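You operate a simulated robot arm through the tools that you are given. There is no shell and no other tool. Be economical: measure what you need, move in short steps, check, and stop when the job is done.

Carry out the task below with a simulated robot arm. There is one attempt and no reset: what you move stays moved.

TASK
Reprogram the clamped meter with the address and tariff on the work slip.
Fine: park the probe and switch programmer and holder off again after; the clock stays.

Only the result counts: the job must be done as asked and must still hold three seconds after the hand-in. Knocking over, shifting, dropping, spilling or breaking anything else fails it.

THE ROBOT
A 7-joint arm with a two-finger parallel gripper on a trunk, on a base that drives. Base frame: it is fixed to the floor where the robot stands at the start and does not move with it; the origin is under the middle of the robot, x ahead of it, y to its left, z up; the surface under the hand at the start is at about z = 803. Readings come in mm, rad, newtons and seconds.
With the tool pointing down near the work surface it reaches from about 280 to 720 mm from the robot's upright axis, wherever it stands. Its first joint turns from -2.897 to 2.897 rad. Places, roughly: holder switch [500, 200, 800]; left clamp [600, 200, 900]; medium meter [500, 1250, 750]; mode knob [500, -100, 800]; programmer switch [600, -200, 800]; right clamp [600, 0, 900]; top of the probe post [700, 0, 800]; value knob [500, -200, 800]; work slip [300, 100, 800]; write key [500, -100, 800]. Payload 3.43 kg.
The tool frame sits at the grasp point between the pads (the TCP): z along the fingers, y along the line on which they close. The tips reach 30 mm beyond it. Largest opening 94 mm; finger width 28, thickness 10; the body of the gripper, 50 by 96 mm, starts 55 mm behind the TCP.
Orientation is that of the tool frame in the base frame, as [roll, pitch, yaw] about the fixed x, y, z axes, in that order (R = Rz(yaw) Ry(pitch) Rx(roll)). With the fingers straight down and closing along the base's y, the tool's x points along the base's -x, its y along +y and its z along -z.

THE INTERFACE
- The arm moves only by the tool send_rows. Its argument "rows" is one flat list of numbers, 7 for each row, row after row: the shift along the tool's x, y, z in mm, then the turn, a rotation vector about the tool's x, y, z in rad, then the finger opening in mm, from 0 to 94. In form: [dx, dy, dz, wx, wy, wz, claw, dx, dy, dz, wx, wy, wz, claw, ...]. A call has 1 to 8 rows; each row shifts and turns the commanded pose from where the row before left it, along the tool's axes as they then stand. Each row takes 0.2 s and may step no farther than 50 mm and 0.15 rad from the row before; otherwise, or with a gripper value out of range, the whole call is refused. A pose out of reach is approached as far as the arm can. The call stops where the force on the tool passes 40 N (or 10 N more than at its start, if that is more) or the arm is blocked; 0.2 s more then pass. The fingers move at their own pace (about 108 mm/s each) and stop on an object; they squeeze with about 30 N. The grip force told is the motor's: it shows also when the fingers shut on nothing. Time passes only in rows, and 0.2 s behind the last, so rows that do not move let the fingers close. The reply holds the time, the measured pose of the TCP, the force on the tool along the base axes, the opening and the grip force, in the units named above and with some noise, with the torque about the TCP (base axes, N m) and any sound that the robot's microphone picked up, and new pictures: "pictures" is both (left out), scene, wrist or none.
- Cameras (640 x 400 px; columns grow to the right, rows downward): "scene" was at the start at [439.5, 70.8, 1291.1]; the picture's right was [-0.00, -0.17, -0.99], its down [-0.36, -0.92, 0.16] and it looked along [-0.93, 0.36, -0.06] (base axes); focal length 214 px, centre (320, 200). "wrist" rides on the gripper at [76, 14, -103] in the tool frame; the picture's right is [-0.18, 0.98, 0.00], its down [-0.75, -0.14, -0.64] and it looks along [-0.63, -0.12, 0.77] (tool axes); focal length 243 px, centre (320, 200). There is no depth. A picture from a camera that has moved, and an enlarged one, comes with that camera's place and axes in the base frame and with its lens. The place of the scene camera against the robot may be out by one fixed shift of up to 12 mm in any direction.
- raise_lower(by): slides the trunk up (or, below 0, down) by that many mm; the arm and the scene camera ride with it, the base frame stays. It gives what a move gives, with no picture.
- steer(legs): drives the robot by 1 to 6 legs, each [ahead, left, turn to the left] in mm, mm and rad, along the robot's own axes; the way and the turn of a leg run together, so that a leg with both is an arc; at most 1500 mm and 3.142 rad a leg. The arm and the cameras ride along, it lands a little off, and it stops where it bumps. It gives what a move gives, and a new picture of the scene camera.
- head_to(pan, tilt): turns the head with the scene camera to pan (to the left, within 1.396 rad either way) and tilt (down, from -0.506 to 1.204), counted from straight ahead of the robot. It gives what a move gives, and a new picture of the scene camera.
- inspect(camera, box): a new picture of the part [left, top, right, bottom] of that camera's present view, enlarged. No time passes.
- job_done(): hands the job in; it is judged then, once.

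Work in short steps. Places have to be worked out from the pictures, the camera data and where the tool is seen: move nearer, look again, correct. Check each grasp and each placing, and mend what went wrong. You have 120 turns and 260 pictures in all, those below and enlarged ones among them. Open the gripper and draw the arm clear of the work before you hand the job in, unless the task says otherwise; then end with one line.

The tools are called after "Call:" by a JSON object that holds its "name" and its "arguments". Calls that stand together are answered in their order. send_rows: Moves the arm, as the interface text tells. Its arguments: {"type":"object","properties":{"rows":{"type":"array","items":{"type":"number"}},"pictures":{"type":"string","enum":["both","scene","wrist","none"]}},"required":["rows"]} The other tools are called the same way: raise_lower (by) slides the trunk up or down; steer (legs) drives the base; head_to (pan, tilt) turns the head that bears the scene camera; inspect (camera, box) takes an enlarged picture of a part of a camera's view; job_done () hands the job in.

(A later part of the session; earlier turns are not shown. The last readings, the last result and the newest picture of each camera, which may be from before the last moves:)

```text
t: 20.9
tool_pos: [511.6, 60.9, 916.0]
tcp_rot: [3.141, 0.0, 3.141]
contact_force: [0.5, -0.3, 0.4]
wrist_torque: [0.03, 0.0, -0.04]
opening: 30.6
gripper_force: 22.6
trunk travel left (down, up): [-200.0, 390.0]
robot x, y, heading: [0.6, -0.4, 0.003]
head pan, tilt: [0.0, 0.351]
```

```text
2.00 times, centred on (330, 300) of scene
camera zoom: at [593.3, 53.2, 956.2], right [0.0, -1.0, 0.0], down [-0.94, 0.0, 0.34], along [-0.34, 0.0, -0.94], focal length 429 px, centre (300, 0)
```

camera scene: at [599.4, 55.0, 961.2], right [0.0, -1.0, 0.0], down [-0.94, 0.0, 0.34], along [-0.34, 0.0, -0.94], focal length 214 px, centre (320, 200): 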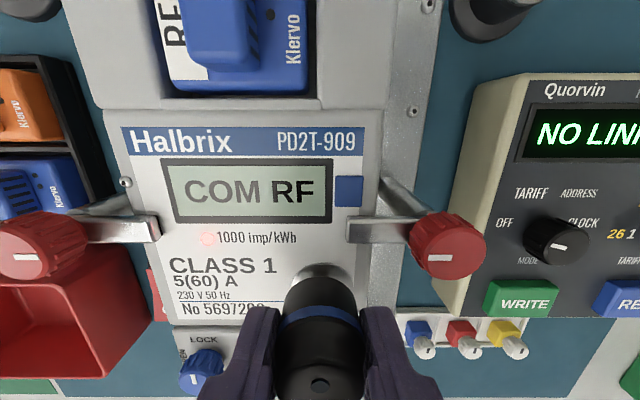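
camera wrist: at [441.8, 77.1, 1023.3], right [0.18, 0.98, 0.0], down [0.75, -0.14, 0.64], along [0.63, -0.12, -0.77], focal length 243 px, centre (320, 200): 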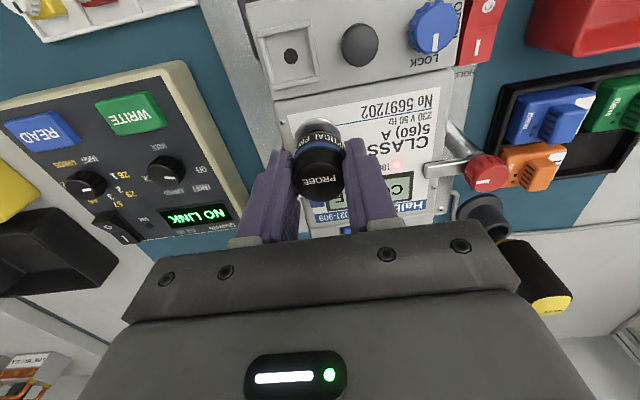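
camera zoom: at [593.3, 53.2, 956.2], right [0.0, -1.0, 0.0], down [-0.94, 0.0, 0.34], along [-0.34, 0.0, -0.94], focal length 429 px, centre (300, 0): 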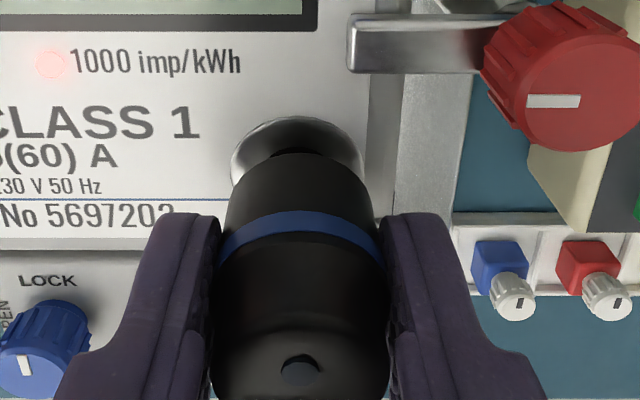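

Ring and probe axis now coincide within about 1 mm in both views. I lower slowly to contact.

Call:
{"name": "send_rows", "arguments": {"rows": [0, 0, 3, 0, 0, 0, 5, 0, 0, 2, 0, 0, 0, 5, 0, 0, 1.5, 0, 0, 0, 5, 0, 0, 1, 0, 0, 0, 5]}}

```text
t: 21.9
tool_pos: [509.9, 59.7, 909.0]
tcp_rot: [-3.141, 0.003, 3.141]
contact_force: [-0.8, 1.0, 8.5]
wrist_torque: [0.09, 0.05, -0.02]
opening: 30.8
gripper_force: 22.0
trunk travel left (down, up): [-200.0, 390.0]
robot x, y, heading: [3.1, -2.2, 0.005]
head pan, tilt: [0.0, 0.351]
camera scene: at [592.3, 52.3, 949.6], right [0.0, -1.0, 0.0], down [-0.94, 0.0, 0.34], along [-0.34, 0.0, -0.94], focal length 214 px, centre (320, 200)
camera wrist: at [434.7, 74.5, 1011.6], right [0.18, 0.98, 0.0], down [0.75, -0.14, 0.64], along [0.63, -0.12, -0.77], focal length 243 px, centre (320, 200)
```

scene: 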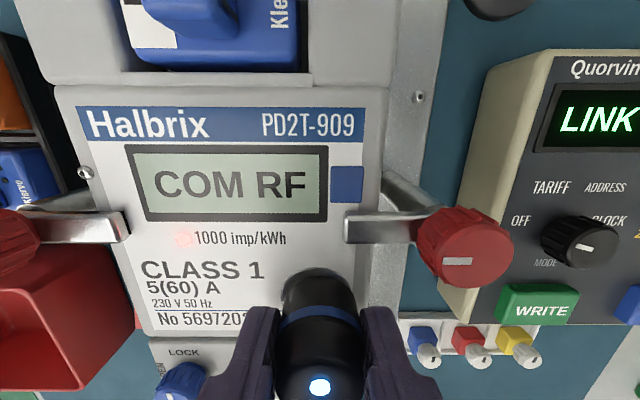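
wrist: 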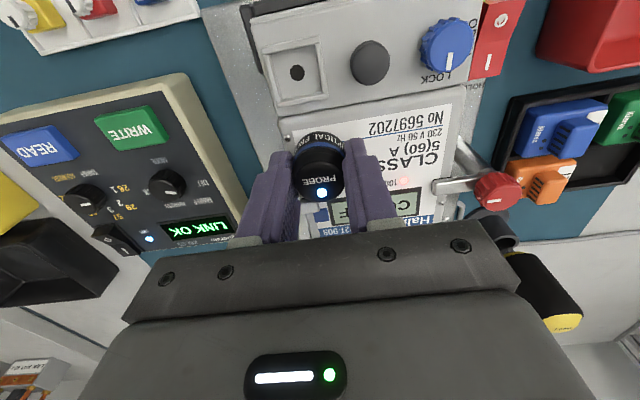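

LINK OK, the probe LED is lit. I release and lift straight up.

Call:
{"name": "send_rows", "arguments": {"rows": [0, 0, -1, 0, 0, 0, 36, 0, 0, 0, 0, 0, 0, 50, 0, 0, 0, 0, 0, 0, 50, 0, 0, -20, 0, 0, 0, 50, 0, 0, -40, 0, 0, 0, 50]}}

```text
t: 23.1
tool_pos: [509.6, 59.0, 968.6]
tcp_rot: [3.141, -0.003, -3.141]
contact_force: [0.1, -0.2, 0.1]
wrist_torque: [-0.02, -0.02, 0.02]
opening: 49.9
gripper_force: 0.1
trunk travel left (down, up): [-200.0, 390.0]
robot x, y, heading: [-0.7, 0.0, -0.003]
head pan, tilt: [0.0, 0.351]
camera scene: at [592.4, 51.7, 1009.2], right [0.0, -1.0, 0.0], down [-0.94, 0.0, 0.34], along [-0.34, 0.0, -0.94], focal length 214 px, centre (320, 200)
camera wrist: at [435.0, 73.9, 1071.4], right [0.18, 0.98, 0.0], down [0.75, -0.14, 0.64], along [0.63, -0.12, -0.77], focal length 243 px, centre (320, 200)
```

scene: 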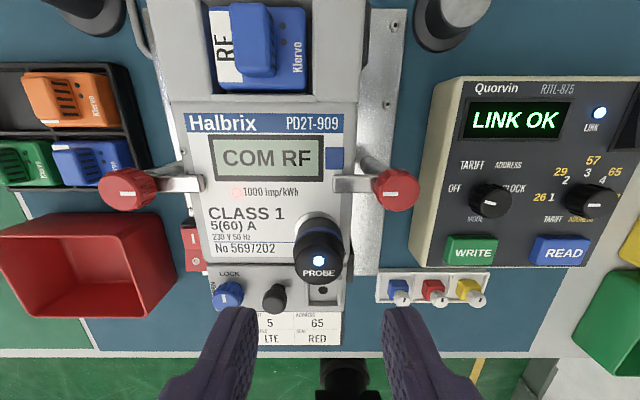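
wrist: 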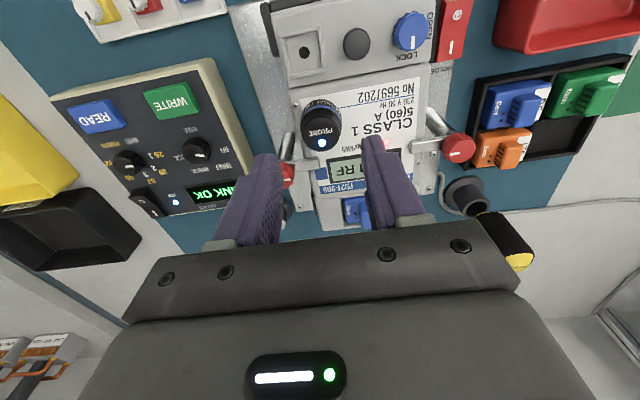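

Probe stays on with link. Next I hover over the programmer to read the knob angles.

Call:
{"name": "send_rows", "arguments": {"rows": [4, -43, -10, 0, 0, 0, 50, 4, -43, 0, 0, 0, 0, 50, 6, -43, 0, 0, 0, 0, 50, 6, -43, 0, 0, 0, 0, 50], "pictures": "none"}}

Call:
{"name": "inspect", "arguments": {"camera": "scene", "box": [220, 80, 440, 290]}}

Call:
{"name": "inspect", "arguments": {"camera": "wrist", "box": [230, 20, 430, 200]}}

```text
t: 24.1
tool_pos: [492.7, -116.0, 980.6]
tcp_rot: [-3.141, -0.001, 3.141]
contact_force: [-0.4, 0.2, 0.1]
wrist_torque: [-0.01, 0.0, -0.02]
opening: 50.2
gripper_force: 0.1
trunk travel left (down, up): [-200.0, 390.0]
robot x, y, heading: [-3.0, 0.9, -0.006]
head pan, tilt: [0.0, 0.351]
```

```text
1.90 times, centred on (330, 185) of scene
camera zoom: at [575.3, -123.6, 1021.1], right [0.0, -1.0, 0.0], down [-0.94, 0.0, 0.34], along [-0.34, 0.0, -0.94], focal length 408 px, centre (301, 229)
```

zoom: 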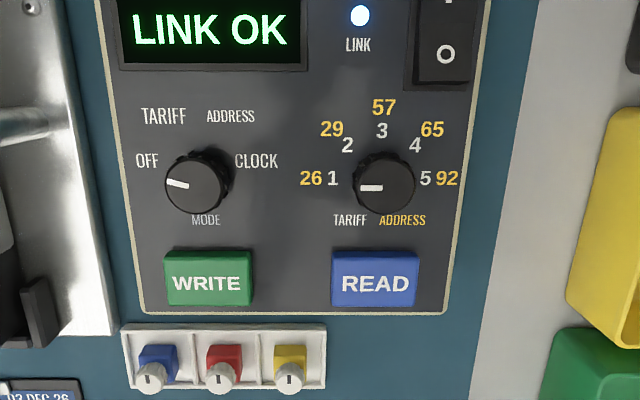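

```text
2.22 times, centred on (330, 110) of wrist
camera zoom: at [417.7, -101.5, 1083.3], right [0.18, 0.98, 0.0], down [0.75, -0.14, 0.64], along [0.63, -0.12, -0.77], focal length 539 px, centre (298, 400)
```

zoom: 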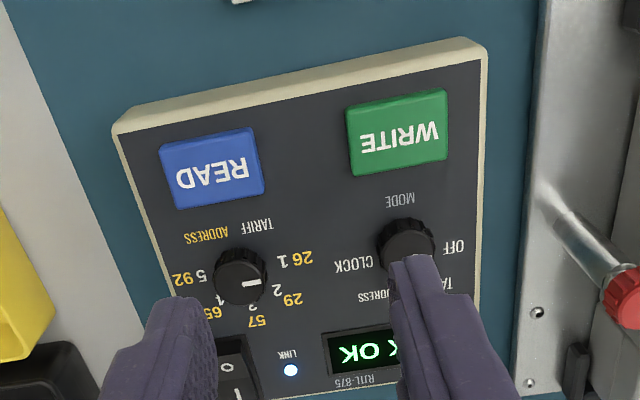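

Knobs: mode ≈[530,-74], value ≈[529.5,-150.5], tops 853; mode steps look ~45° apart, value steps 45°. I hover over the mode knob.

Call:
{"name": "send_rows", "arguments": {"rows": [-20, 21, 10, 0, 0, 0, 44, -17.3, 21, 20, 0, 0, 0, 44, 0, 0, 40, 0, 0, 0, 44, 0, 0, 0, 0, 0, 0, 44]}}

```text
t: 25.1
tool_pos: [528.2, -71.5, 908.6]
tcp_rot: [-3.139, -0.001, -3.141]
contact_force: [-0.5, -0.6, 1.1]
wrist_torque: [0.02, -0.04, -0.01]
opening: 43.9
gripper_force: 0.0
trunk travel left (down, up): [-200.0, 390.0]
robot x, y, heading: [-0.8, -0.6, -0.004]
head pan, tilt: [0.0, 0.351]
camera scene: at [611.6, -78.8, 950.0], right [0.0, -1.0, 0.0], down [-0.94, 0.0, 0.34], along [-0.34, 0.0, -0.94], focal length 214 px, centre (320, 200)
camera wrist: at [454.1, -56.6, 1012.2], right [0.18, 0.98, 0.0], down [0.75, -0.14, 0.64], along [0.63, -0.12, -0.77], focal length 243 px, centre (320, 200)
```

scene: 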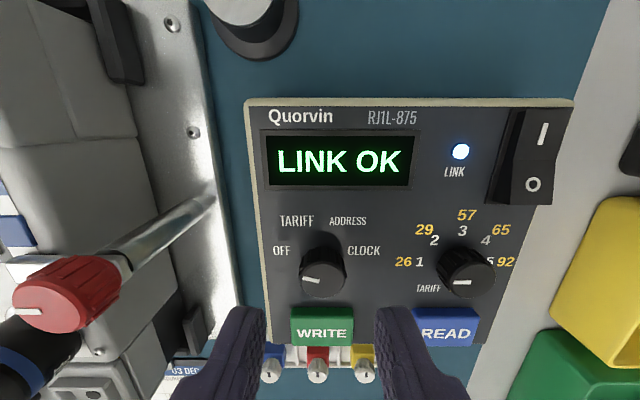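
wrist: 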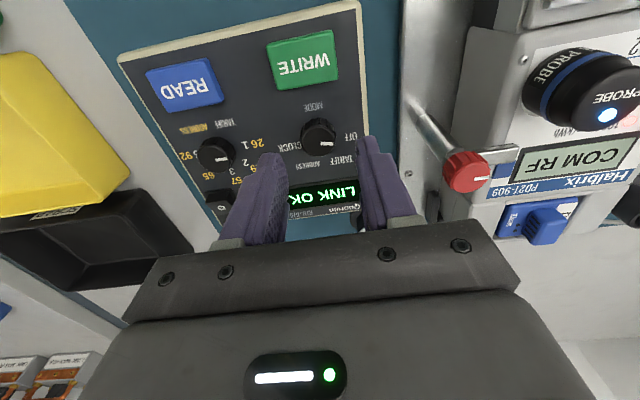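

Knob centred. I lower to z≈875 and close on the mode knob.

Call:
{"name": "send_rows", "arguments": {"rows": [-1.3, 0, 16, 0, 0, 0, 44, 0, 0, 12, 0, 0, 0, 44, 0, 0, 6, 0, 0, 0, 44, 0, 0, 0, 0, 0, 0, 20, 0, 0, 0, 0, 0, 0, 15, 0, 0, 0, 0, 0, 0, 15], "pictures": "scene"}}

```text
t: 26.5
tool_pos: [529.5, -71.8, 874.8]
tcp_rot: [-3.141, -0.002, 3.14]
contact_force: [-1.1, -14.3, -4.6]
wrist_torque: [-0.78, -0.36, 0.01]
opening: 23.4
gripper_force: 45.1
trunk travel left (down, up): [-200.0, 390.0]
robot x, y, heading: [-2.1, -4.0, 0.002]
head pan, tilt: [0.0, 0.351]
camera scene: at [611.5, -80.3, 916.3], right [0.0, -1.0, 0.0], down [-0.94, 0.0, 0.34], along [-0.34, 0.0, -0.94], focal length 214 px, centre (320, 200)
```

scene: 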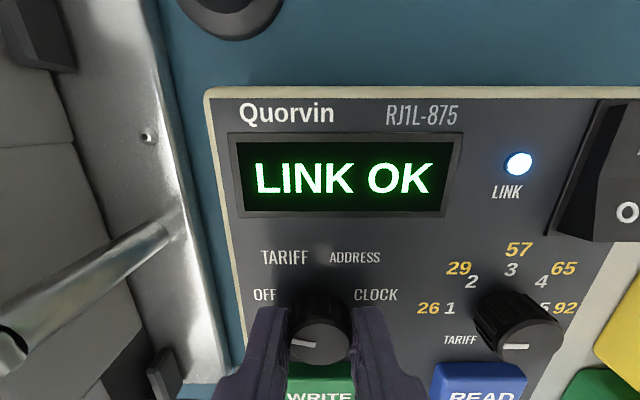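

Gripped; a side force of -14 N says the knob is a bit toward -y, so I shift 1.5 mm there, then turn +45° (clockwise from above).

Call:
{"name": "send_rows", "arguments": {"rows": [0, -1.5, 0, 0, 0, 0, 15, 0, 0, 0, 0, 0, 0.13, 15, 0, 0, 0, 0, 0, 0.13, 15, 0, 0, 0, 0, 0, 0.13, 15, 0, 0, 0, 0, 0, 0.13, 15, 0, 0, 0, 0, 0, 0.13, 15, 0, 0, 0, 0, 0, 0.13, 15], "pictures": "scene"}}

```text
t: 28.1
tool_pos: [529.0, -71.9, 876.5]
tcp_rot: [3.14, 0.002, 2.36]
contact_force: [4.7, -6.2, 16.2]
wrist_torque: [0.1, 0.52, -0.04]
opening: 23.5
gripper_force: 45.4
trunk travel left (down, up): [-200.0, 390.0]
robot x, y, heading: [1.3, -2.1, -0.0]
head pan, tilt: [0.0, 0.351]
camera scene: at [588.9, -134.6, 916.5], right [-0.7, -0.71, 0.0], down [-0.67, 0.66, 0.34], along [-0.24, 0.24, -0.94], focal length 214 px, centre (320, 200)
```

scene: 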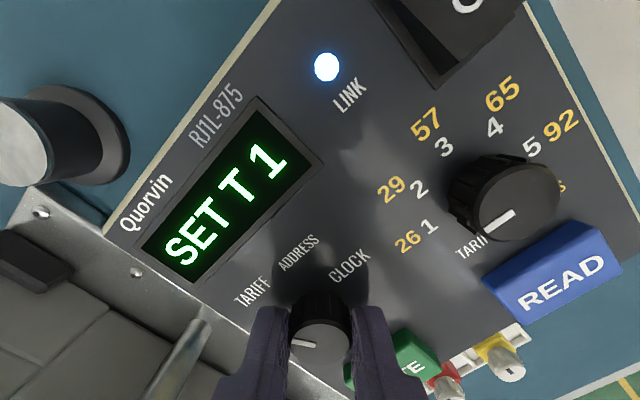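

Display "SET T 1": tariff mode reached. I open just enough, lift, and turn back to look at the keys' height.

Call:
{"name": "send_rows", "arguments": {"rows": [0, 0, 0, 0, 0, 0, 34, 0, 0, -5, 0, 0, 0, 34, 0, 0, -30, 0, 0, 0, 34, 0, -5, 0, 0, 0, -0.15, 34, 0, 0, 0, 0, 0, -0.15, 34, 0, 0, 0, 0, 0, -0.15, 34, 0, 0, 0, 0, 0, -0.15, 34, 0, 0, 0, 0, 0, -0.15, 34], "pictures": "both"}}

```text
t: 29.9
tool_pos: [526.2, -76.0, 910.1]
tcp_rot: [-3.14, -0.001, 3.114]
contact_force: [-0.7, 0.5, 0.0]
wrist_torque: [0.0, 0.0, -0.02]
opening: 34.1
gripper_force: 0.0
trunk travel left (down, up): [-200.0, 390.0]
robot x, y, heading: [1.7, 0.6, 0.002]
head pan, tilt: [0.0, 0.351]
camera scene: at [608.2, -85.5, 950.9], right [-0.03, -1.0, 0.0], down [-0.94, 0.03, 0.34], along [-0.34, 0.01, -0.94], focal length 214 px, centre (320, 200)
camera wrist: at [451.1, -58.9, 1013.0], right [0.21, 0.98, 0.0], down [0.75, -0.16, 0.64], along [0.63, -0.14, -0.77], focal length 243 px, centre (320, 200)
```

scene: 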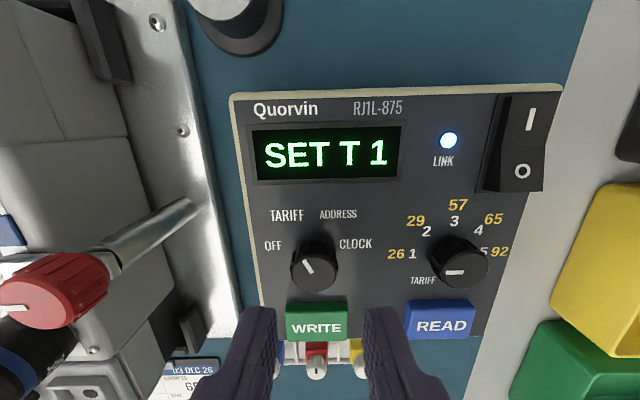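
wrist: 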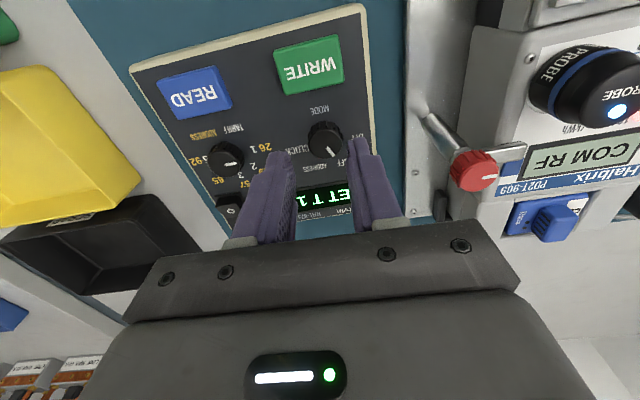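

Pointer on TARIFF. I go over the value knob and pre-turn the hand -45°, then check.

Call:
{"name": "send_rows", "arguments": {"rows": [-3.5, -37, 0, 0, 0, 0, 36, 0, -37, 0, 0, 0, -0.03, 36, 0, 0, 0, 0, 0, -0.15, 36, 0, 0, 0, 0, 0, -0.15, 36, 0, 0, 0, 0, 0, -0.15, 36, 0, 0, 0, 0, 0, -0.15, 36, 0, 0, 0, 0, 0, -0.15, 36, 0, 0, 0, 0, 0, -0.03, 36], "pictures": "both"}}

```text
t: 31.7
tool_pos: [527.1, -150.3, 910.5]
tcp_rot: [3.141, 0.0, -2.363]
contact_force: [-0.5, 0.2, 0.8]
wrist_torque: [0.01, 0.02, 0.01]
opening: 36.2
gripper_force: 0.1
trunk travel left (down, up): [-200.0, 390.0]
robot x, y, heading: [-0.6, 0.7, -0.004]
head pan, tilt: [0.0, 0.351]
camera scene: at [586.6, -102.9, 951.0], right [0.7, -0.71, 0.0], down [-0.67, -0.66, 0.34], along [-0.24, -0.24, -0.94], focal length 214 px, centre (320, 200)
camera wrist: at [463.6, -193.0, 1013.2], right [-0.56, 0.83, 0.0], down [0.64, 0.43, 0.64], along [0.53, 0.36, -0.77], focal length 243 px, centre (320, 200)
```

scene: 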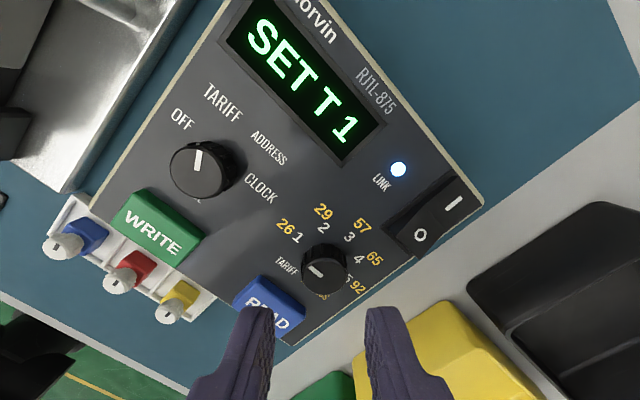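
wrist: 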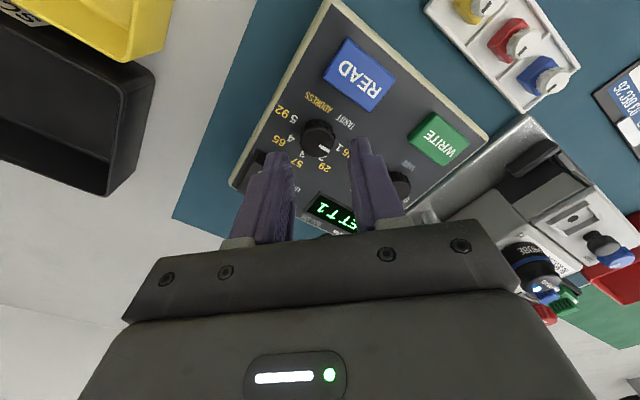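

Knob centred within 1 mm. I lower and close on it.

Call:
{"name": "send_rows", "arguments": {"rows": [-1, -0.7, 16, 0, 0, 0, 36, 0, 0, 13, 0, 0, 0, 36, 0, 0, 6, 0, 0, 0, 36, 0, 0, 0, 0, 0, 0, 15, 0, 0, 0, 0, 0, 0, 15], "pictures": "scene"}}

```text
t: 32.9
tool_pos: [529.2, -150.0, 875.0]
tcp_rot: [3.141, 0.0, -2.364]
contact_force: [5.6, -5.4, 1.0]
wrist_torque: [-0.21, 0.17, -0.01]
opening: 23.6
gripper_force: 44.8
trunk travel left (down, up): [-200.0, 390.0]
robot x, y, heading: [-0.3, -0.9, -0.001]
head pan, tilt: [0.0, 0.351]
camera scene: at [589.0, -103.9, 916.2], right [0.7, -0.71, 0.0], down [-0.67, -0.66, 0.34], along [-0.24, -0.24, -0.94], focal length 214 px, centre (320, 200)
```

scene: 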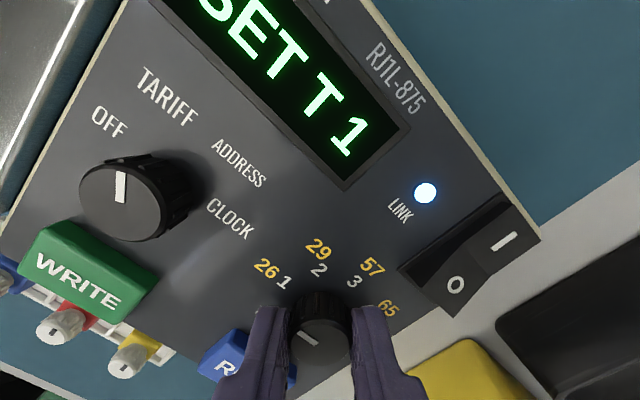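

Good grip. I turn +90° in 11 rows (two calls).

Call:
{"name": "send_rows", "arguments": {"rows": [0, -0.5, 0, 0, 0, 0.143, 15, 0, 0, 0, 0, 0, 0.143, 15, 0, 0, 0, 0, 0, 0.143, 15, 0, 0, 0, 0, 0, 0.143, 15, 0, 0, 0, 0, 0, 0.143, 15, 0, 0, 0, 0, 0, 0.143, 15], "pictures": "none"}}

Call:
{"name": "send_rows", "arguments": {"rows": [0, 0, 0, 0, 0, 0.143, 15, 0, 0, 0, 0, 0, 0.143, 15, 0, 0, 0, 0, 0, 0.143, 15, 0, 0, 0, 0, 0, 0.143, 15, 0, 0, 0, 0, 0, 0.143, 15], "pictures": "scene"}}

```text
t: 34.3
tool_pos: [528.5, -151.4, 875.6]
tcp_rot: [3.14, 0.002, 3.061]
contact_force: [6.6, -8.6, 10.9]
wrist_torque: [-0.07, 0.51, 0.0]
opening: 23.3
gripper_force: 45.3
trunk travel left (down, up): [-200.0, 390.0]
robot x, y, heading: [0.1, 2.1, -0.003]
head pan, tilt: [0.0, 0.351]
```

```text
t: 35.5
tool_pos: [528.8, -150.5, 875.5]
tcp_rot: [-3.141, -0.002, 2.347]
contact_force: [8.0, -7.8, 11.7]
wrist_torque: [-0.55, -0.2, -0.02]
opening: 23.2
gripper_force: 44.6
trunk travel left (down, up): [-200.0, 390.0]
robot x, y, heading: [0.1, -1.3, -0.0]
head pan, tilt: [0.0, 0.351]
camera scene: at [588.1, -213.3, 916.1], right [-0.71, -0.7, 0.0], down [-0.66, 0.67, 0.34], along [-0.24, 0.25, -0.94], focal length 214 px, centre (320, 200)
```

scene: 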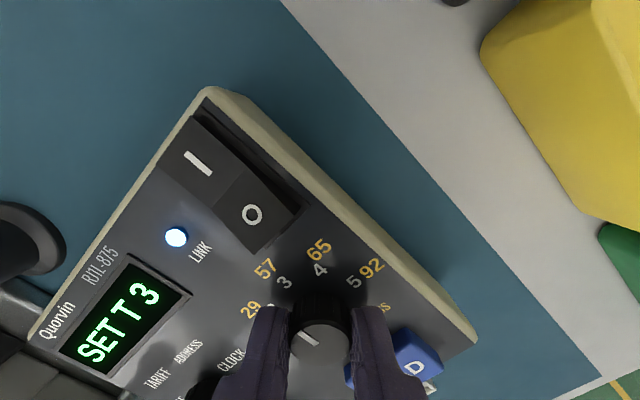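

"SET T 3". I release, lift, turn back and regrip for the second 90°.

Call:
{"name": "send_rows", "arguments": {"rows": [0, 0, 0, 0, 0, 0, 34, 0, 0, -25, 0, 0, 0, 34, 0, 0, 0, 0, 0, -0.143, 34, 0, 0, 0, 0, 0, -0.143, 34, 0, 0, 0, 0, 0, -0.143, 34, 0, 0, 0, 0, 0, -0.143, 34, 0, 0, 0, 0, 0, -0.143, 34, 0, 0, 0, 0, 0, -0.143, 34], "pictures": "none"}}

Call:
{"name": "send_rows", "arguments": {"rows": [0, 0, 0, 0, 0, -0.143, 34, 0, 0, 0, 0, 0, -0.143, 34, 0, 0, 0, 0, 0, -0.143, 34, 0, 0, 0, 0, 0, -0.143, 34, 0, 0, 0, 0, 0, -0.143, 34], "pictures": "both"}}

```text
t: 37.3
tool_pos: [528.3, -150.8, 899.0]
tcp_rot: [3.142, 0.0, -3.074]
contact_force: [-0.1, 0.0, 0.0]
wrist_torque: [0.01, -0.03, -0.02]
opening: 33.9
gripper_force: 0.0
trunk travel left (down, up): [-200.0, 390.0]
robot x, y, heading: [-2.4, 0.4, -0.004]
head pan, tilt: [0.0, 0.351]
```

```text
t: 38.5
tool_pos: [527.1, -150.1, 900.9]
tcp_rot: [-3.141, 0.001, -2.36]
contact_force: [0.4, 0.2, -0.6]
wrist_torque: [-0.01, -0.03, 0.03]
opening: 34.2
gripper_force: 0.0
trunk travel left (down, up): [-200.0, 390.0]
robot x, y, heading: [-2.0, 1.8, -0.0]
head pan, tilt: [0.0, 0.351]
camera scene: at [588.0, -102.9, 941.1], right [0.7, -0.71, 0.0], down [-0.67, -0.66, 0.34], along [-0.24, -0.24, -0.94], focal length 214 px, centre (320, 200)
camera wrist: at [465.0, -193.1, 1003.3], right [-0.56, 0.83, 0.0], down [0.63, 0.43, 0.64], along [0.53, 0.36, -0.77], focal length 243 px, centre (320, 200)
```

scene: 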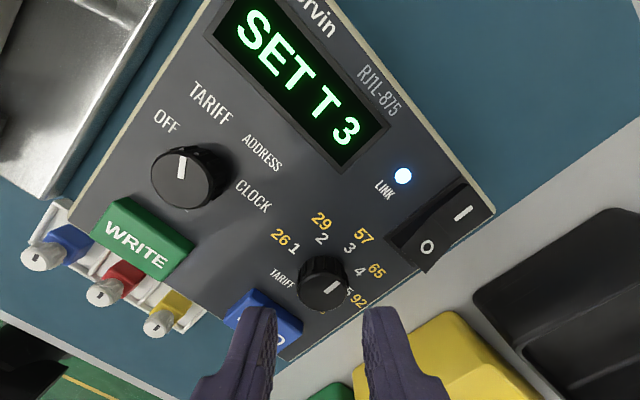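
wrist: 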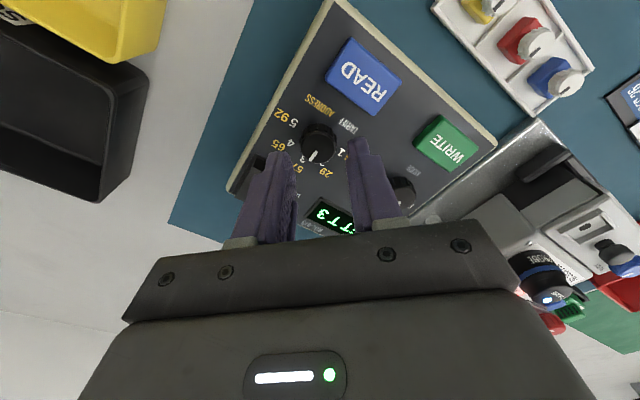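

Pointer at 3 as expected. I lower, grip again and turn.

Call:
{"name": "send_rows", "arguments": {"rows": [-1, 0, 14, 0, 0, 0, 34, 0, 0, 11, 0, 0, 0, 34, 0, 0, 0, 0, 0, 0, 15, 0, 0, 0, 0, 0, 0, 15, 0, 0, 0, 0, 0, 0.143, 15, 0, 0, 0, 0, 0, 0.143, 15, 0, 0, 0, 0, 0, 0.143, 15, 0, 0, 0, 0, 0, 0.143, 15], "pictures": "none"}}

Call:
{"name": "send_rows", "arguments": {"rows": [0, 0, 0, 0, 0, 0.143, 15, 0, 0, 0, 0, 0, 0.143, 15, 0, 0, 0, 0, 0, 0.143, 15, 0, 0, 0, 0, 0, 0.143, 15, 0, 0, 0, 0, 0, 0.143, 15, 0, 0, 0, 0, 0, 0.143, 15, 0, 0, 0, 0, 0, 0.143, 15], "pictures": "scene"}}

```text
t: 40.3
tool_pos: [528.3, -150.5, 875.6]
tcp_rot: [-3.141, 0.001, -2.936]
contact_force: [6.8, -9.9, 11.0]
wrist_torque: [-0.23, -0.3, -0.01]
opening: 23.5
gripper_force: 44.9
trunk travel left (down, up): [-200.0, 390.0]
robot x, y, heading: [-2.1, 0.1, 0.004]
head pan, tilt: [0.0, 0.351]
```

```text
t: 41.9
tool_pos: [529.1, -150.9, 875.1]
tcp_rot: [3.141, 0.001, 2.347]
contact_force: [11.6, -14.9, 15.0]
wrist_torque: [-0.6, -0.16, -0.02]
opening: 23.4
gripper_force: 44.9
trunk travel left (down, up): [-200.0, 390.0]
robot x, y, heading: [2.1, -2.3, 0.001]
head pan, tilt: [0.0, 0.351]
camera scene: at [588.5, -213.7, 916.1], right [-0.71, -0.7, 0.0], down [-0.66, 0.67, 0.34], along [-0.24, 0.25, -0.94], focal length 214 px, centre (320, 200)
```

scene: 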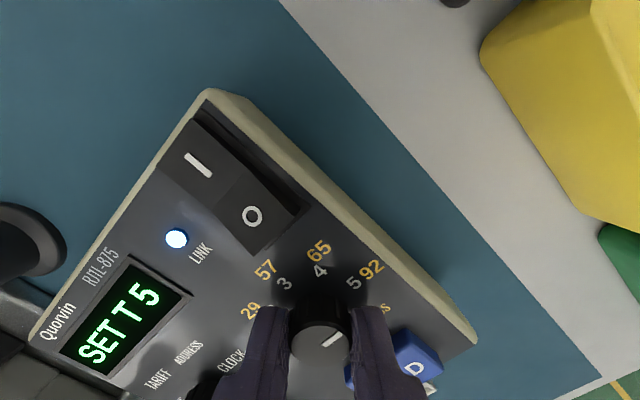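

"SET T 5". I release, lift and turn back to straight.

Call:
{"name": "send_rows", "arguments": {"rows": [0, 0, 0, 0, 0, 0, 34, 0, 0, -40, 0, 0, 0, 34, 0, 0, 0, 0, 0, -0.15, 34, 0, 0, 0, 0, 0, -0.15, 34, 0, 0, 0, 0, 0, -0.15, 34, 0, 0, 0, 0, 0, -0.15, 34, 0, 0, 0, 0, 0, -0.15, 0, 0, 0, 0, 0, 0, -0.045, 0], "pictures": "none"}}

Call:
{"name": "send_rows", "arguments": {"rows": [22, 38, 0, 0, 0, 0, 0, 22, 37.5, 0, 0, 0, 0, 0, 0, 0, 0, 0, 0, 0, 0], "pictures": "both"}}

```text
t: 43.7
tool_pos: [527.8, -149.4, 914.8]
tcp_rot: [3.141, 0.0, -3.137]
contact_force: [0.4, -0.2, 0.5]
wrist_torque: [-0.02, 0.0, 0.02]
opening: 0.1
gripper_force: 30.1
trunk travel left (down, up): [-200.0, 390.0]
robot x, y, heading: [-0.4, -3.7, -0.002]
head pan, tilt: [0.0, 0.351]
```

```text
t: 44.5
tool_pos: [484.9, -73.4, 914.8]
tcp_rot: [3.141, -0.001, -3.141]
contact_force: [-0.2, -0.3, 0.4]
wrist_torque: [-0.02, 0.0, 0.0]
opening: 0.1
gripper_force: 29.9
trunk travel left (down, up): [-200.0, 390.0]
robot x, y, heading: [3.7, 5.8, 0.003]
head pan, tilt: [0.0, 0.351]
camera scene: at [566.7, -82.1, 955.6], right [0.0, -1.0, 0.0], down [-0.94, 0.0, 0.34], along [-0.34, 0.0, -0.94], focal length 214 px, centre (320, 200)
camera wrist: at [409.2, -60.0, 1017.8], right [0.18, 0.98, 0.0], down [0.75, -0.14, 0.64], along [0.63, -0.12, -0.77], focal length 243 px, centre (320, 200)
```

scene: 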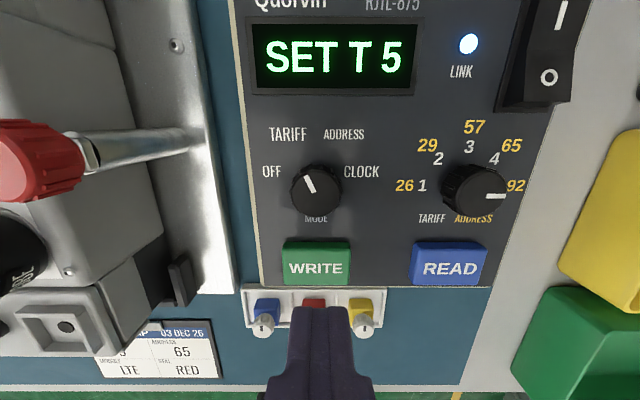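
wrist: 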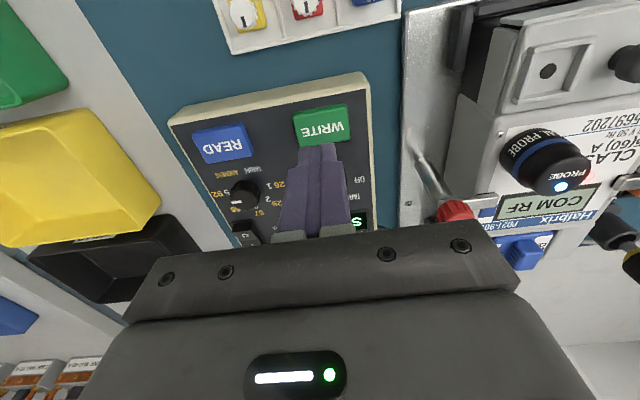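

Write key centre ≈[482,-73]. I press it in small steps.

Call:
{"name": "send_rows", "arguments": {"rows": [2.5, 0, 18, 0, 0, 0, 0, 0, 0, 10, 0, 0, 0, 0, 0, 0, 5, 0, 0, 0, 0, 0, 0, 3, 0, 0, 0, 0, 0, 0, 3, 0, 0, 0, 0, 0, 0, 2, 0, 0, 0, 0], "pictures": "scene"}}

```text
t: 45.9
tool_pos: [481.7, -74.8, 875.4]
tcp_rot: [-3.141, 0.001, -3.14]
contact_force: [-0.4, -0.1, 9.4]
wrist_torque: [-0.01, 0.06, 0.0]
opening: 0.0
gripper_force: 30.2
trunk travel left (down, up): [-200.0, 390.0]
robot x, y, heading: [0.8, -0.9, 0.001]
head pan, tilt: [0.0, 0.351]
heard: click
camera scene: at [565.1, -81.6, 915.2], right [0.0, -1.0, 0.0], down [-0.94, 0.0, 0.34], along [-0.34, 0.0, -0.94], focal length 214 px, centre (320, 200)
```

scene: 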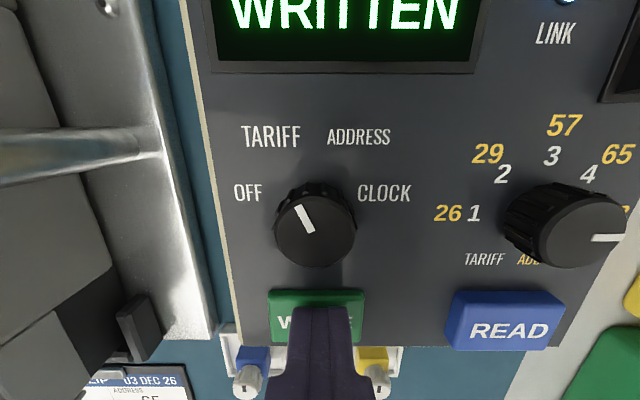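

"WRITTEN" – tariff is written. I lift and go over the mode knob, pre-turned about -0.4 rad.

Call:
{"name": "send_rows", "arguments": {"rows": [0, 0, -20, 0, 0, 0, 0, 0, 0, -20, 0, 0, 0, 36, -24, 0.5, 0, 0, 0, 0, 36, -23.5, 0.5, 0, 0, 0, 0, 36, 0, 0, 0, 0, 0, -0.13, 36, 0, 0, 0, 0, 0, -0.13, 36, 0, 0, 0, 0, 0, -0.13, 36, 0, 0, 0, 0, 0, 0, 36], "pictures": "both"}}

```text
t: 47.7
tool_pos: [529.5, -72.7, 914.3]
tcp_rot: [3.141, -0.001, -2.749]
contact_force: [1.0, -0.4, 0.6]
wrist_torque: [0.01, 0.03, 0.01]
opening: 36.2
gripper_force: 0.1
trunk travel left (down, up): [-200.0, 390.0]
robot x, y, heading: [0.6, -2.7, 0.003]
head pan, tilt: [0.0, 0.351]
camera scene: at [606.0, -50.9, 955.4], right [0.38, -0.92, 0.0], down [-0.87, -0.36, 0.34], along [-0.32, -0.13, -0.94], focal length 214 px, centre (320, 200)
camera wrist: at [454.8, -88.6, 1017.6], right [-0.21, 0.98, 0.0], down [0.75, 0.16, 0.64], along [0.63, 0.13, -0.77], focal length 243 px, centre (320, 200)
```

scene: 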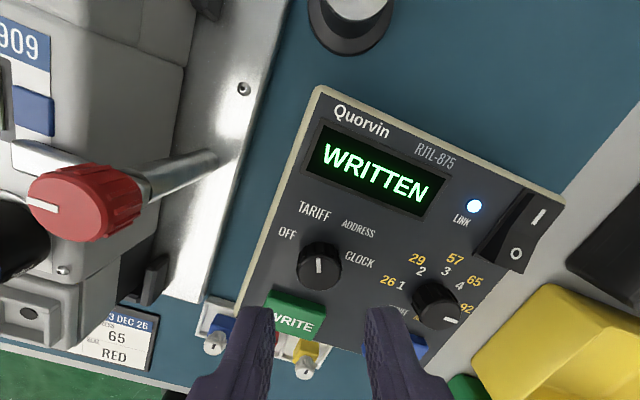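
wrist: 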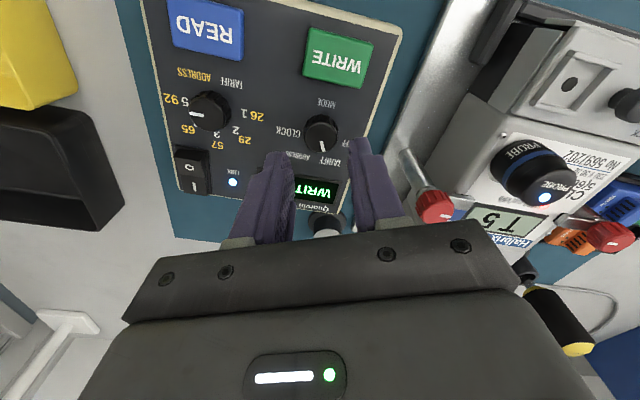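

Meter shows "T 5". I lower, grip the mode knob and turn one step (+45°).

Call:
{"name": "send_rows", "arguments": {"rows": [-1, 0, 20, 0, 0, 0, 36, 0, 0, 19, 0, 0, 0, 36, 0, 0, 0, 0, 0, 0, 15, 0, 0, 0, 0, 0, 0, 15, 0, 0, 0, 0, 0, 0.131, 15, 0, 0, 0, 0, 0, 0.131, 15, 0, 0, 0, 0, 0, 0.131, 15, 0, 0, 0, 0, 0, 0.131, 15], "pictures": "none"}}

Call:
{"name": "send_rows", "arguments": {"rows": [0, 0, 0, 0, 0, 0.131, 15, 0, 0, 0, 0, 0, 0.131, 15, 0, 0, 0, 0, 0, 0, 15], "pictures": "scene"}}

```text
t: 49.5
tool_pos: [531.3, -72.1, 874.8]
tcp_rot: [-3.141, 0.0, 3.007]
contact_force: [0.8, -1.2, -2.8]
wrist_torque: [0.1, -0.52, -0.01]
opening: 23.7
gripper_force: 44.7
trunk travel left (down, up): [-200.0, 390.0]
robot x, y, heading: [2.5, 1.0, -0.001]
head pan, tilt: [0.0, 0.351]
```

```text
t: 50.3
tool_pos: [530.3, -73.0, 875.1]
tcp_rot: [-3.141, -0.002, 2.744]
contact_force: [-2.4, -2.6, -6.8]
wrist_torque: [0.04, -0.35, -0.01]
opening: 23.5
gripper_force: 45.0
trunk travel left (down, up): [-200.0, 390.0]
robot x, y, heading: [-1.4, -0.2, 0.002]
head pan, tilt: [0.0, 0.351]
camera scene: at [607.0, -110.7, 915.3], right [-0.39, -0.92, 0.0], down [-0.87, 0.36, 0.35], along [-0.32, 0.13, -0.94], focal length 214 px, centre (320, 200)
```

scene: 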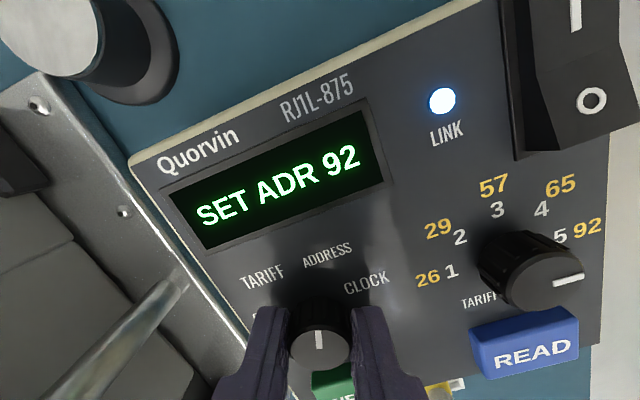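

"SET ADR 92". I release, lift, and move over the value knob keeping the +0.39 turn.

Call:
{"name": "send_rows", "arguments": {"rows": [0, 0, 0, 0, 0, 0, 36, 0, 0, -30, 0, 0, 0, 36, -14.6, -35.9, 0, 0, 0, 0, 36, -14.6, -35.9, 0, 0, 0, 0, 36, 0, 0, 0, 0, 0, 0, 36], "pictures": "both"}}

```text
t: 51.5
tool_pos: [530.9, -148.3, 905.4]
tcp_rot: [-3.141, 0.001, 2.746]
contact_force: [-0.2, 0.1, 0.3]
wrist_torque: [-0.02, 0.01, 0.02]
opening: 35.9
gripper_force: 0.1
trunk travel left (down, up): [-200.0, 390.0]
robot x, y, heading: [-0.3, -2.3, -0.004]
head pan, tilt: [0.0, 0.351]
camera scene: at [607.1, -186.7, 945.7], right [-0.38, -0.92, 0.0], down [-0.87, 0.36, 0.34], along [-0.32, 0.13, -0.94], focal length 214 px, centre (320, 200)
camera wrist: at [466.8, -106.6, 1007.9], right [0.55, 0.84, 0.0], down [0.64, -0.42, 0.64], along [0.54, -0.35, -0.77], focal length 243 px, centre (320, 200)
```

scene: 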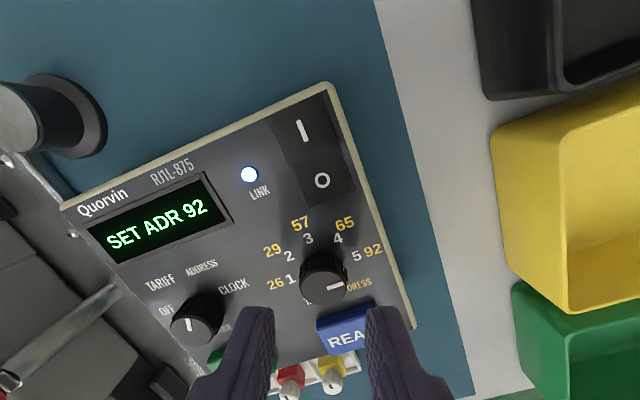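
wrist: 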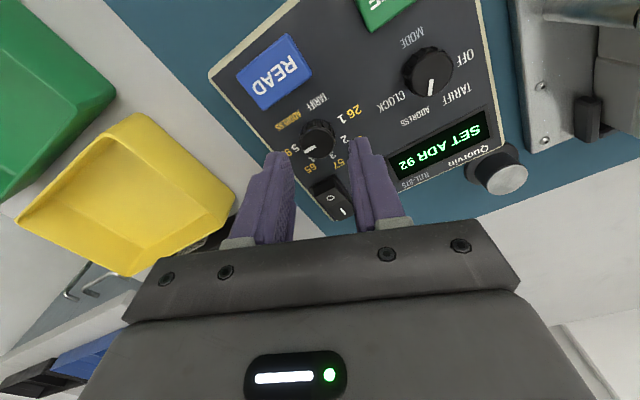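

Small correction, lower, grip and turn -45°.

Call:
{"name": "send_rows", "arguments": {"rows": [1, -1.4, 15, 0, 0, 0, 36, 0, 0, 15, 0, 0, 0, 36, 0, 0, 0, 0, 0, 0, 15, 0, 0, 0, 0, 0, 0, 15, 0, 0, 0, 0, 0, -0.131, 15, 0, 0, 0, 0, 0, -0.131, 15, 0, 0, 0, 0, 0, -0.131, 15, 0, 0, 0, 0, 0, -0.131, 15], "pictures": "none"}}

Call:
{"name": "send_rows", "arguments": {"rows": [0, 0, 0, 0, 0, -0.131, 15, 0, 0, 0, 0, 0, -0.131, 15, 0, 0, 0, 0, 0, 0, 15], "pictures": "scene"}}

```text
t: 53.3
tool_pos: [530.5, -151.6, 874.6]
tcp_rot: [3.14, -0.002, -3.008]
contact_force: [2.7, -3.5, -10.6]
wrist_torque: [0.04, -0.52, 0.01]
opening: 23.1
gripper_force: 44.8
trunk travel left (down, up): [-200.0, 390.0]
robot x, y, heading: [0.3, 2.6, 0.0]
head pan, tilt: [0.0, 0.351]
```

```text
t: 54.1
tool_pos: [530.5, -149.6, 874.8]
tcp_rot: [3.139, -0.002, -2.748]
contact_force: [5.5, -0.6, -12.4]
wrist_torque: [0.1, -0.6, 0.01]
opening: 23.3
gripper_force: 45.3
trunk travel left (down, up): [-200.0, 390.0]
robot x, y, heading: [-3.1, 2.1, 0.003]
head pan, tilt: [0.0, 0.351]
camera scene: at [606.1, -128.3, 915.1], right [0.38, -0.92, 0.0], down [-0.87, -0.36, 0.34], along [-0.32, -0.13, -0.94], focal length 214 px, centre (320, 200)
```

scene: 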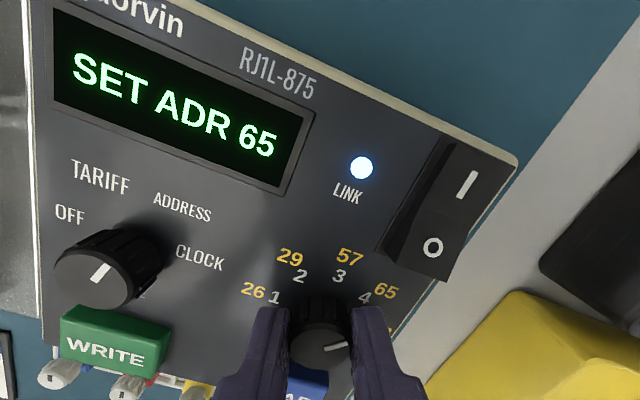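

"SET ADR 65". I release, lift, straighten and move over the write key with closed fingers.

Call:
{"name": "send_rows", "arguments": {"rows": [0, 0, 0, 0, 0, 0, 36, 0, 0, -40, 0, 0, 0, 36, 0, 0, 0, 0, 0, 0.131, 36, 0, 0, 0, 0, 0, 0.131, 0, 0, 0, 0, 0, 0, 0.131, 0, 24, 38, 0, 0, 0, 0, 0, 24, 38, 0, 0, 0, 0, 0, 0, 0, 0, 0, 0, 0, 0], "pictures": "both"}}

```text
t: 55.9
tool_pos: [476.7, -75.1, 915.7]
tcp_rot: [3.14, 0.0, 3.139]
contact_force: [0.0, -0.2, -0.3]
wrist_torque: [0.01, -0.02, 0.0]
opening: 0.1
gripper_force: 30.7
trunk travel left (down, up): [-200.0, 390.0]
robot x, y, heading: [0.1, -1.4, -0.001]
head pan, tilt: [0.0, 0.351]
camera scene: at [559.7, -82.8, 956.2], right [0.0, -1.0, 0.0], down [-0.94, 0.0, 0.34], along [-0.34, 0.0, -0.94], focal length 214 px, centre (320, 200)
camera wrist: at [402.2, -60.2, 1018.4], right [0.19, 0.98, 0.0], down [0.75, -0.14, 0.64], along [0.63, -0.12, -0.77], focal length 243 px, centre (320, 200)
```

scene: 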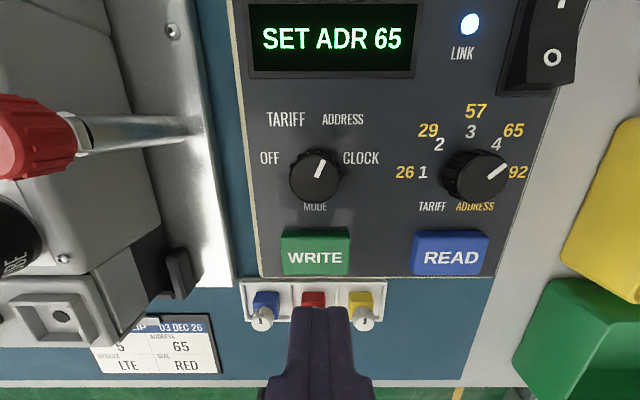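
wrist: 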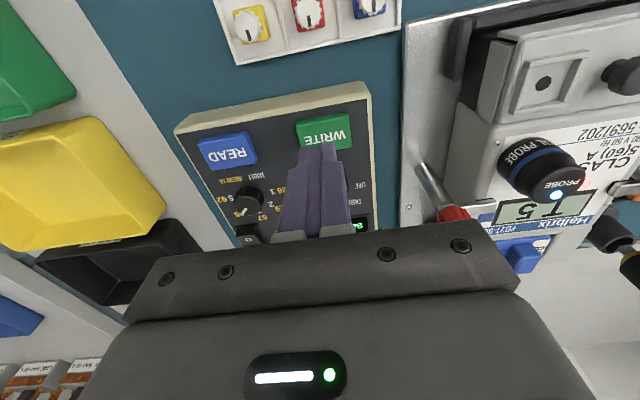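

I shift 5 mm ahead to x≈482 and press WRITE.

Call:
{"name": "send_rows", "arguments": {"rows": [-5, 0, 18, 0, 0, 0, 0, 0, 0, 10, 0, 0, 0, 0, 0, 0, 5, 0, 0, 0, 0, 0, 0, 3, 0, 0, 0, 0, 0, 0, 3, 0, 0, 0, 0, 0, 0, 2, 0, 0, 0, 0], "pictures": "scene"}}

```text
t: 57.3
tool_pos: [485.3, -75.2, 875.3]
tcp_rot: [-3.141, -0.001, 3.14]
contact_force: [-2.2, 0.2, 2.6]
wrist_torque: [0.02, 0.08, -0.01]
opening: 0.0
gripper_force: 30.2
trunk travel left (down, up): [-200.0, 390.0]
robot x, y, heading: [0.3, -4.2, -0.0]
head pan, tilt: [0.0, 0.351]
heard: click
camera scene: at [567.5, -82.2, 915.6], right [0.0, -1.0, 0.0], down [-0.94, 0.0, 0.34], along [-0.34, 0.0, -0.94], focal length 214 px, centre (320, 200)
```

scene: 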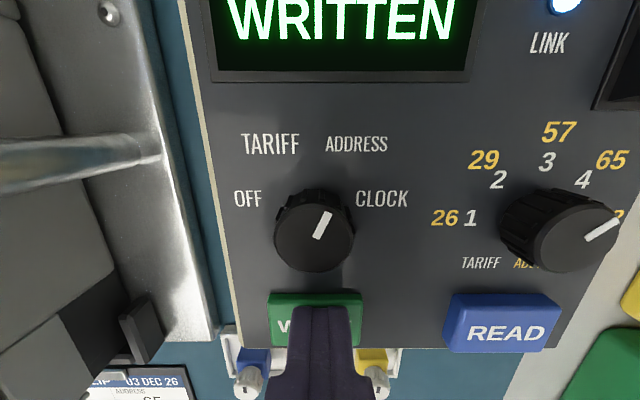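

"WRITTEN" again. I lift and travel to above the probe on the meter, checking the meter's display on the way.

Call:
{"name": "send_rows", "arguments": {"rows": [0, 0, -45, 0, 0, 0, 0, 0, 0, -45, 0, 0, 0, 0, 0, 0, -15, 0, 0, 0, 54, -8, 45, 0, 0, 0, 0, 54, -9, 45, 0, 0, 0, 0, 54, -9, 45, 0, 0, 0, 0, 54, 0, 0, 0, 0, 0, 0, 54]}}

```text
t: 58.9
tool_pos: [512.1, 58.8, 978.2]
tcp_rot: [-3.141, 0.0, 3.139]
contact_force: [-0.6, 0.0, 0.5]
wrist_torque: [0.03, 0.0, -0.03]
opening: 53.9
gripper_force: 0.1
trunk travel left (down, up): [-200.0, 390.0]
robot x, y, heading: [1.0, 0.9, -0.002]
head pan, tilt: [0.0, 0.351]
camera scene: at [595.1, 51.3, 1019.2], right [0.0, -1.0, 0.0], down [-0.94, 0.0, 0.34], along [-0.34, 0.0, -0.94], focal length 214 px, centre (320, 200)
camera wrist: at [437.6, 73.9, 1081.3], right [0.19, 0.98, 0.0], down [0.75, -0.14, 0.64], along [0.63, -0.12, -0.77], focal length 243 px, centre (320, 200)
```

scene: 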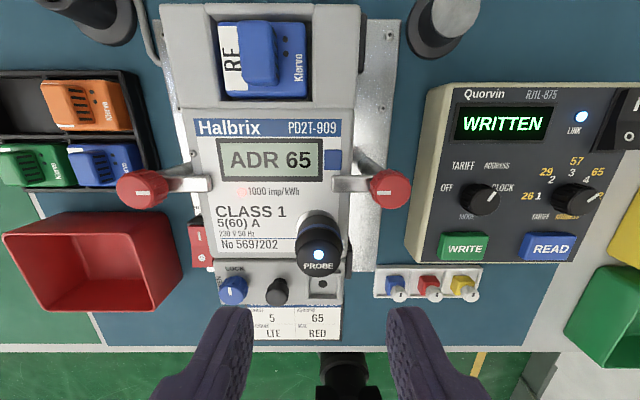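
wrist: 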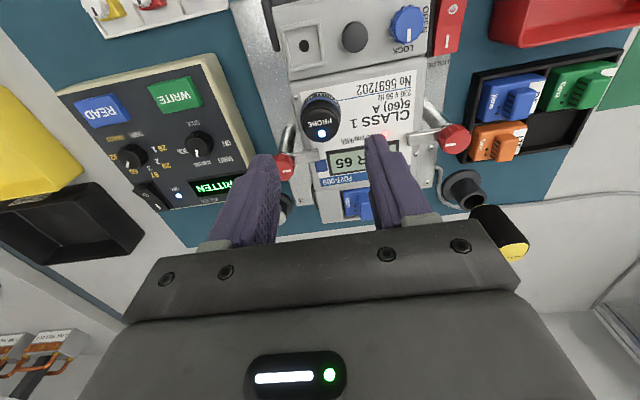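

Meter shows "ADR 65" – both values are in. I descend around the probe and grip it.

Call:
{"name": "send_rows", "arguments": {"rows": [2.5, 1.3, 30, 0, 0, 0, 54, 0, 0, 25, 0, 0, 0, 54, 0, 0, 14, 0, 0, 0, 54, 0, 0, 0, 0, 0, 0, 40, 0, 0, 0, 0, 0, 0, 10, 0, 0, 0, 0, 0, 0, 5, 0, 0, 0, 0, 0, 0, 5]}}

```text
t: 60.5
tool_pos: [508.9, 61.3, 908.9]
tcp_rot: [-3.141, 0.0, 3.14]
contact_force: [-0.2, -0.4, 0.2]
wrist_torque: [-0.02, -0.01, -0.01]
opening: 30.7
gripper_force: 21.9
trunk travel left (down, up): [-200.0, 390.0]
robot x, y, heading: [2.4, 1.5, 0.001]
head pan, tilt: [0.0, 0.351]
camera scene: at [591.9, 53.1, 950.8], right [0.0, -1.0, 0.0], down [-0.94, 0.0, 0.34], along [-0.34, 0.0, -0.94], focal length 214 px, centre (320, 200)
camera wrist: at [434.4, 75.5, 1013.0], right [0.19, 0.98, 0.0], down [0.75, -0.14, 0.64], along [0.63, -0.12, -0.77], focal length 243 px, centre (320, 200)
```

scene: 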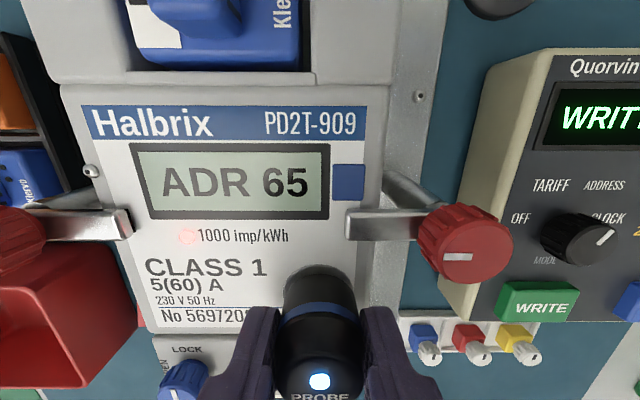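
wrist: 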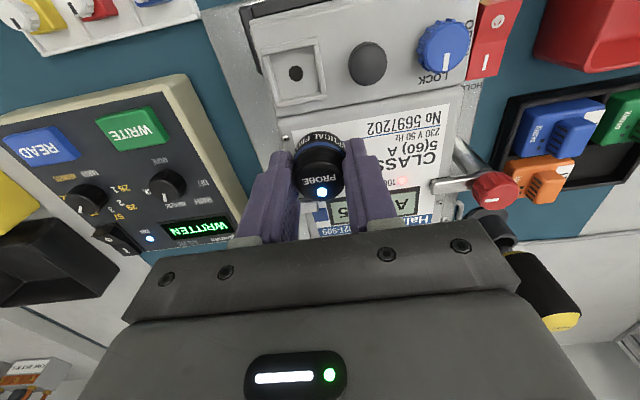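

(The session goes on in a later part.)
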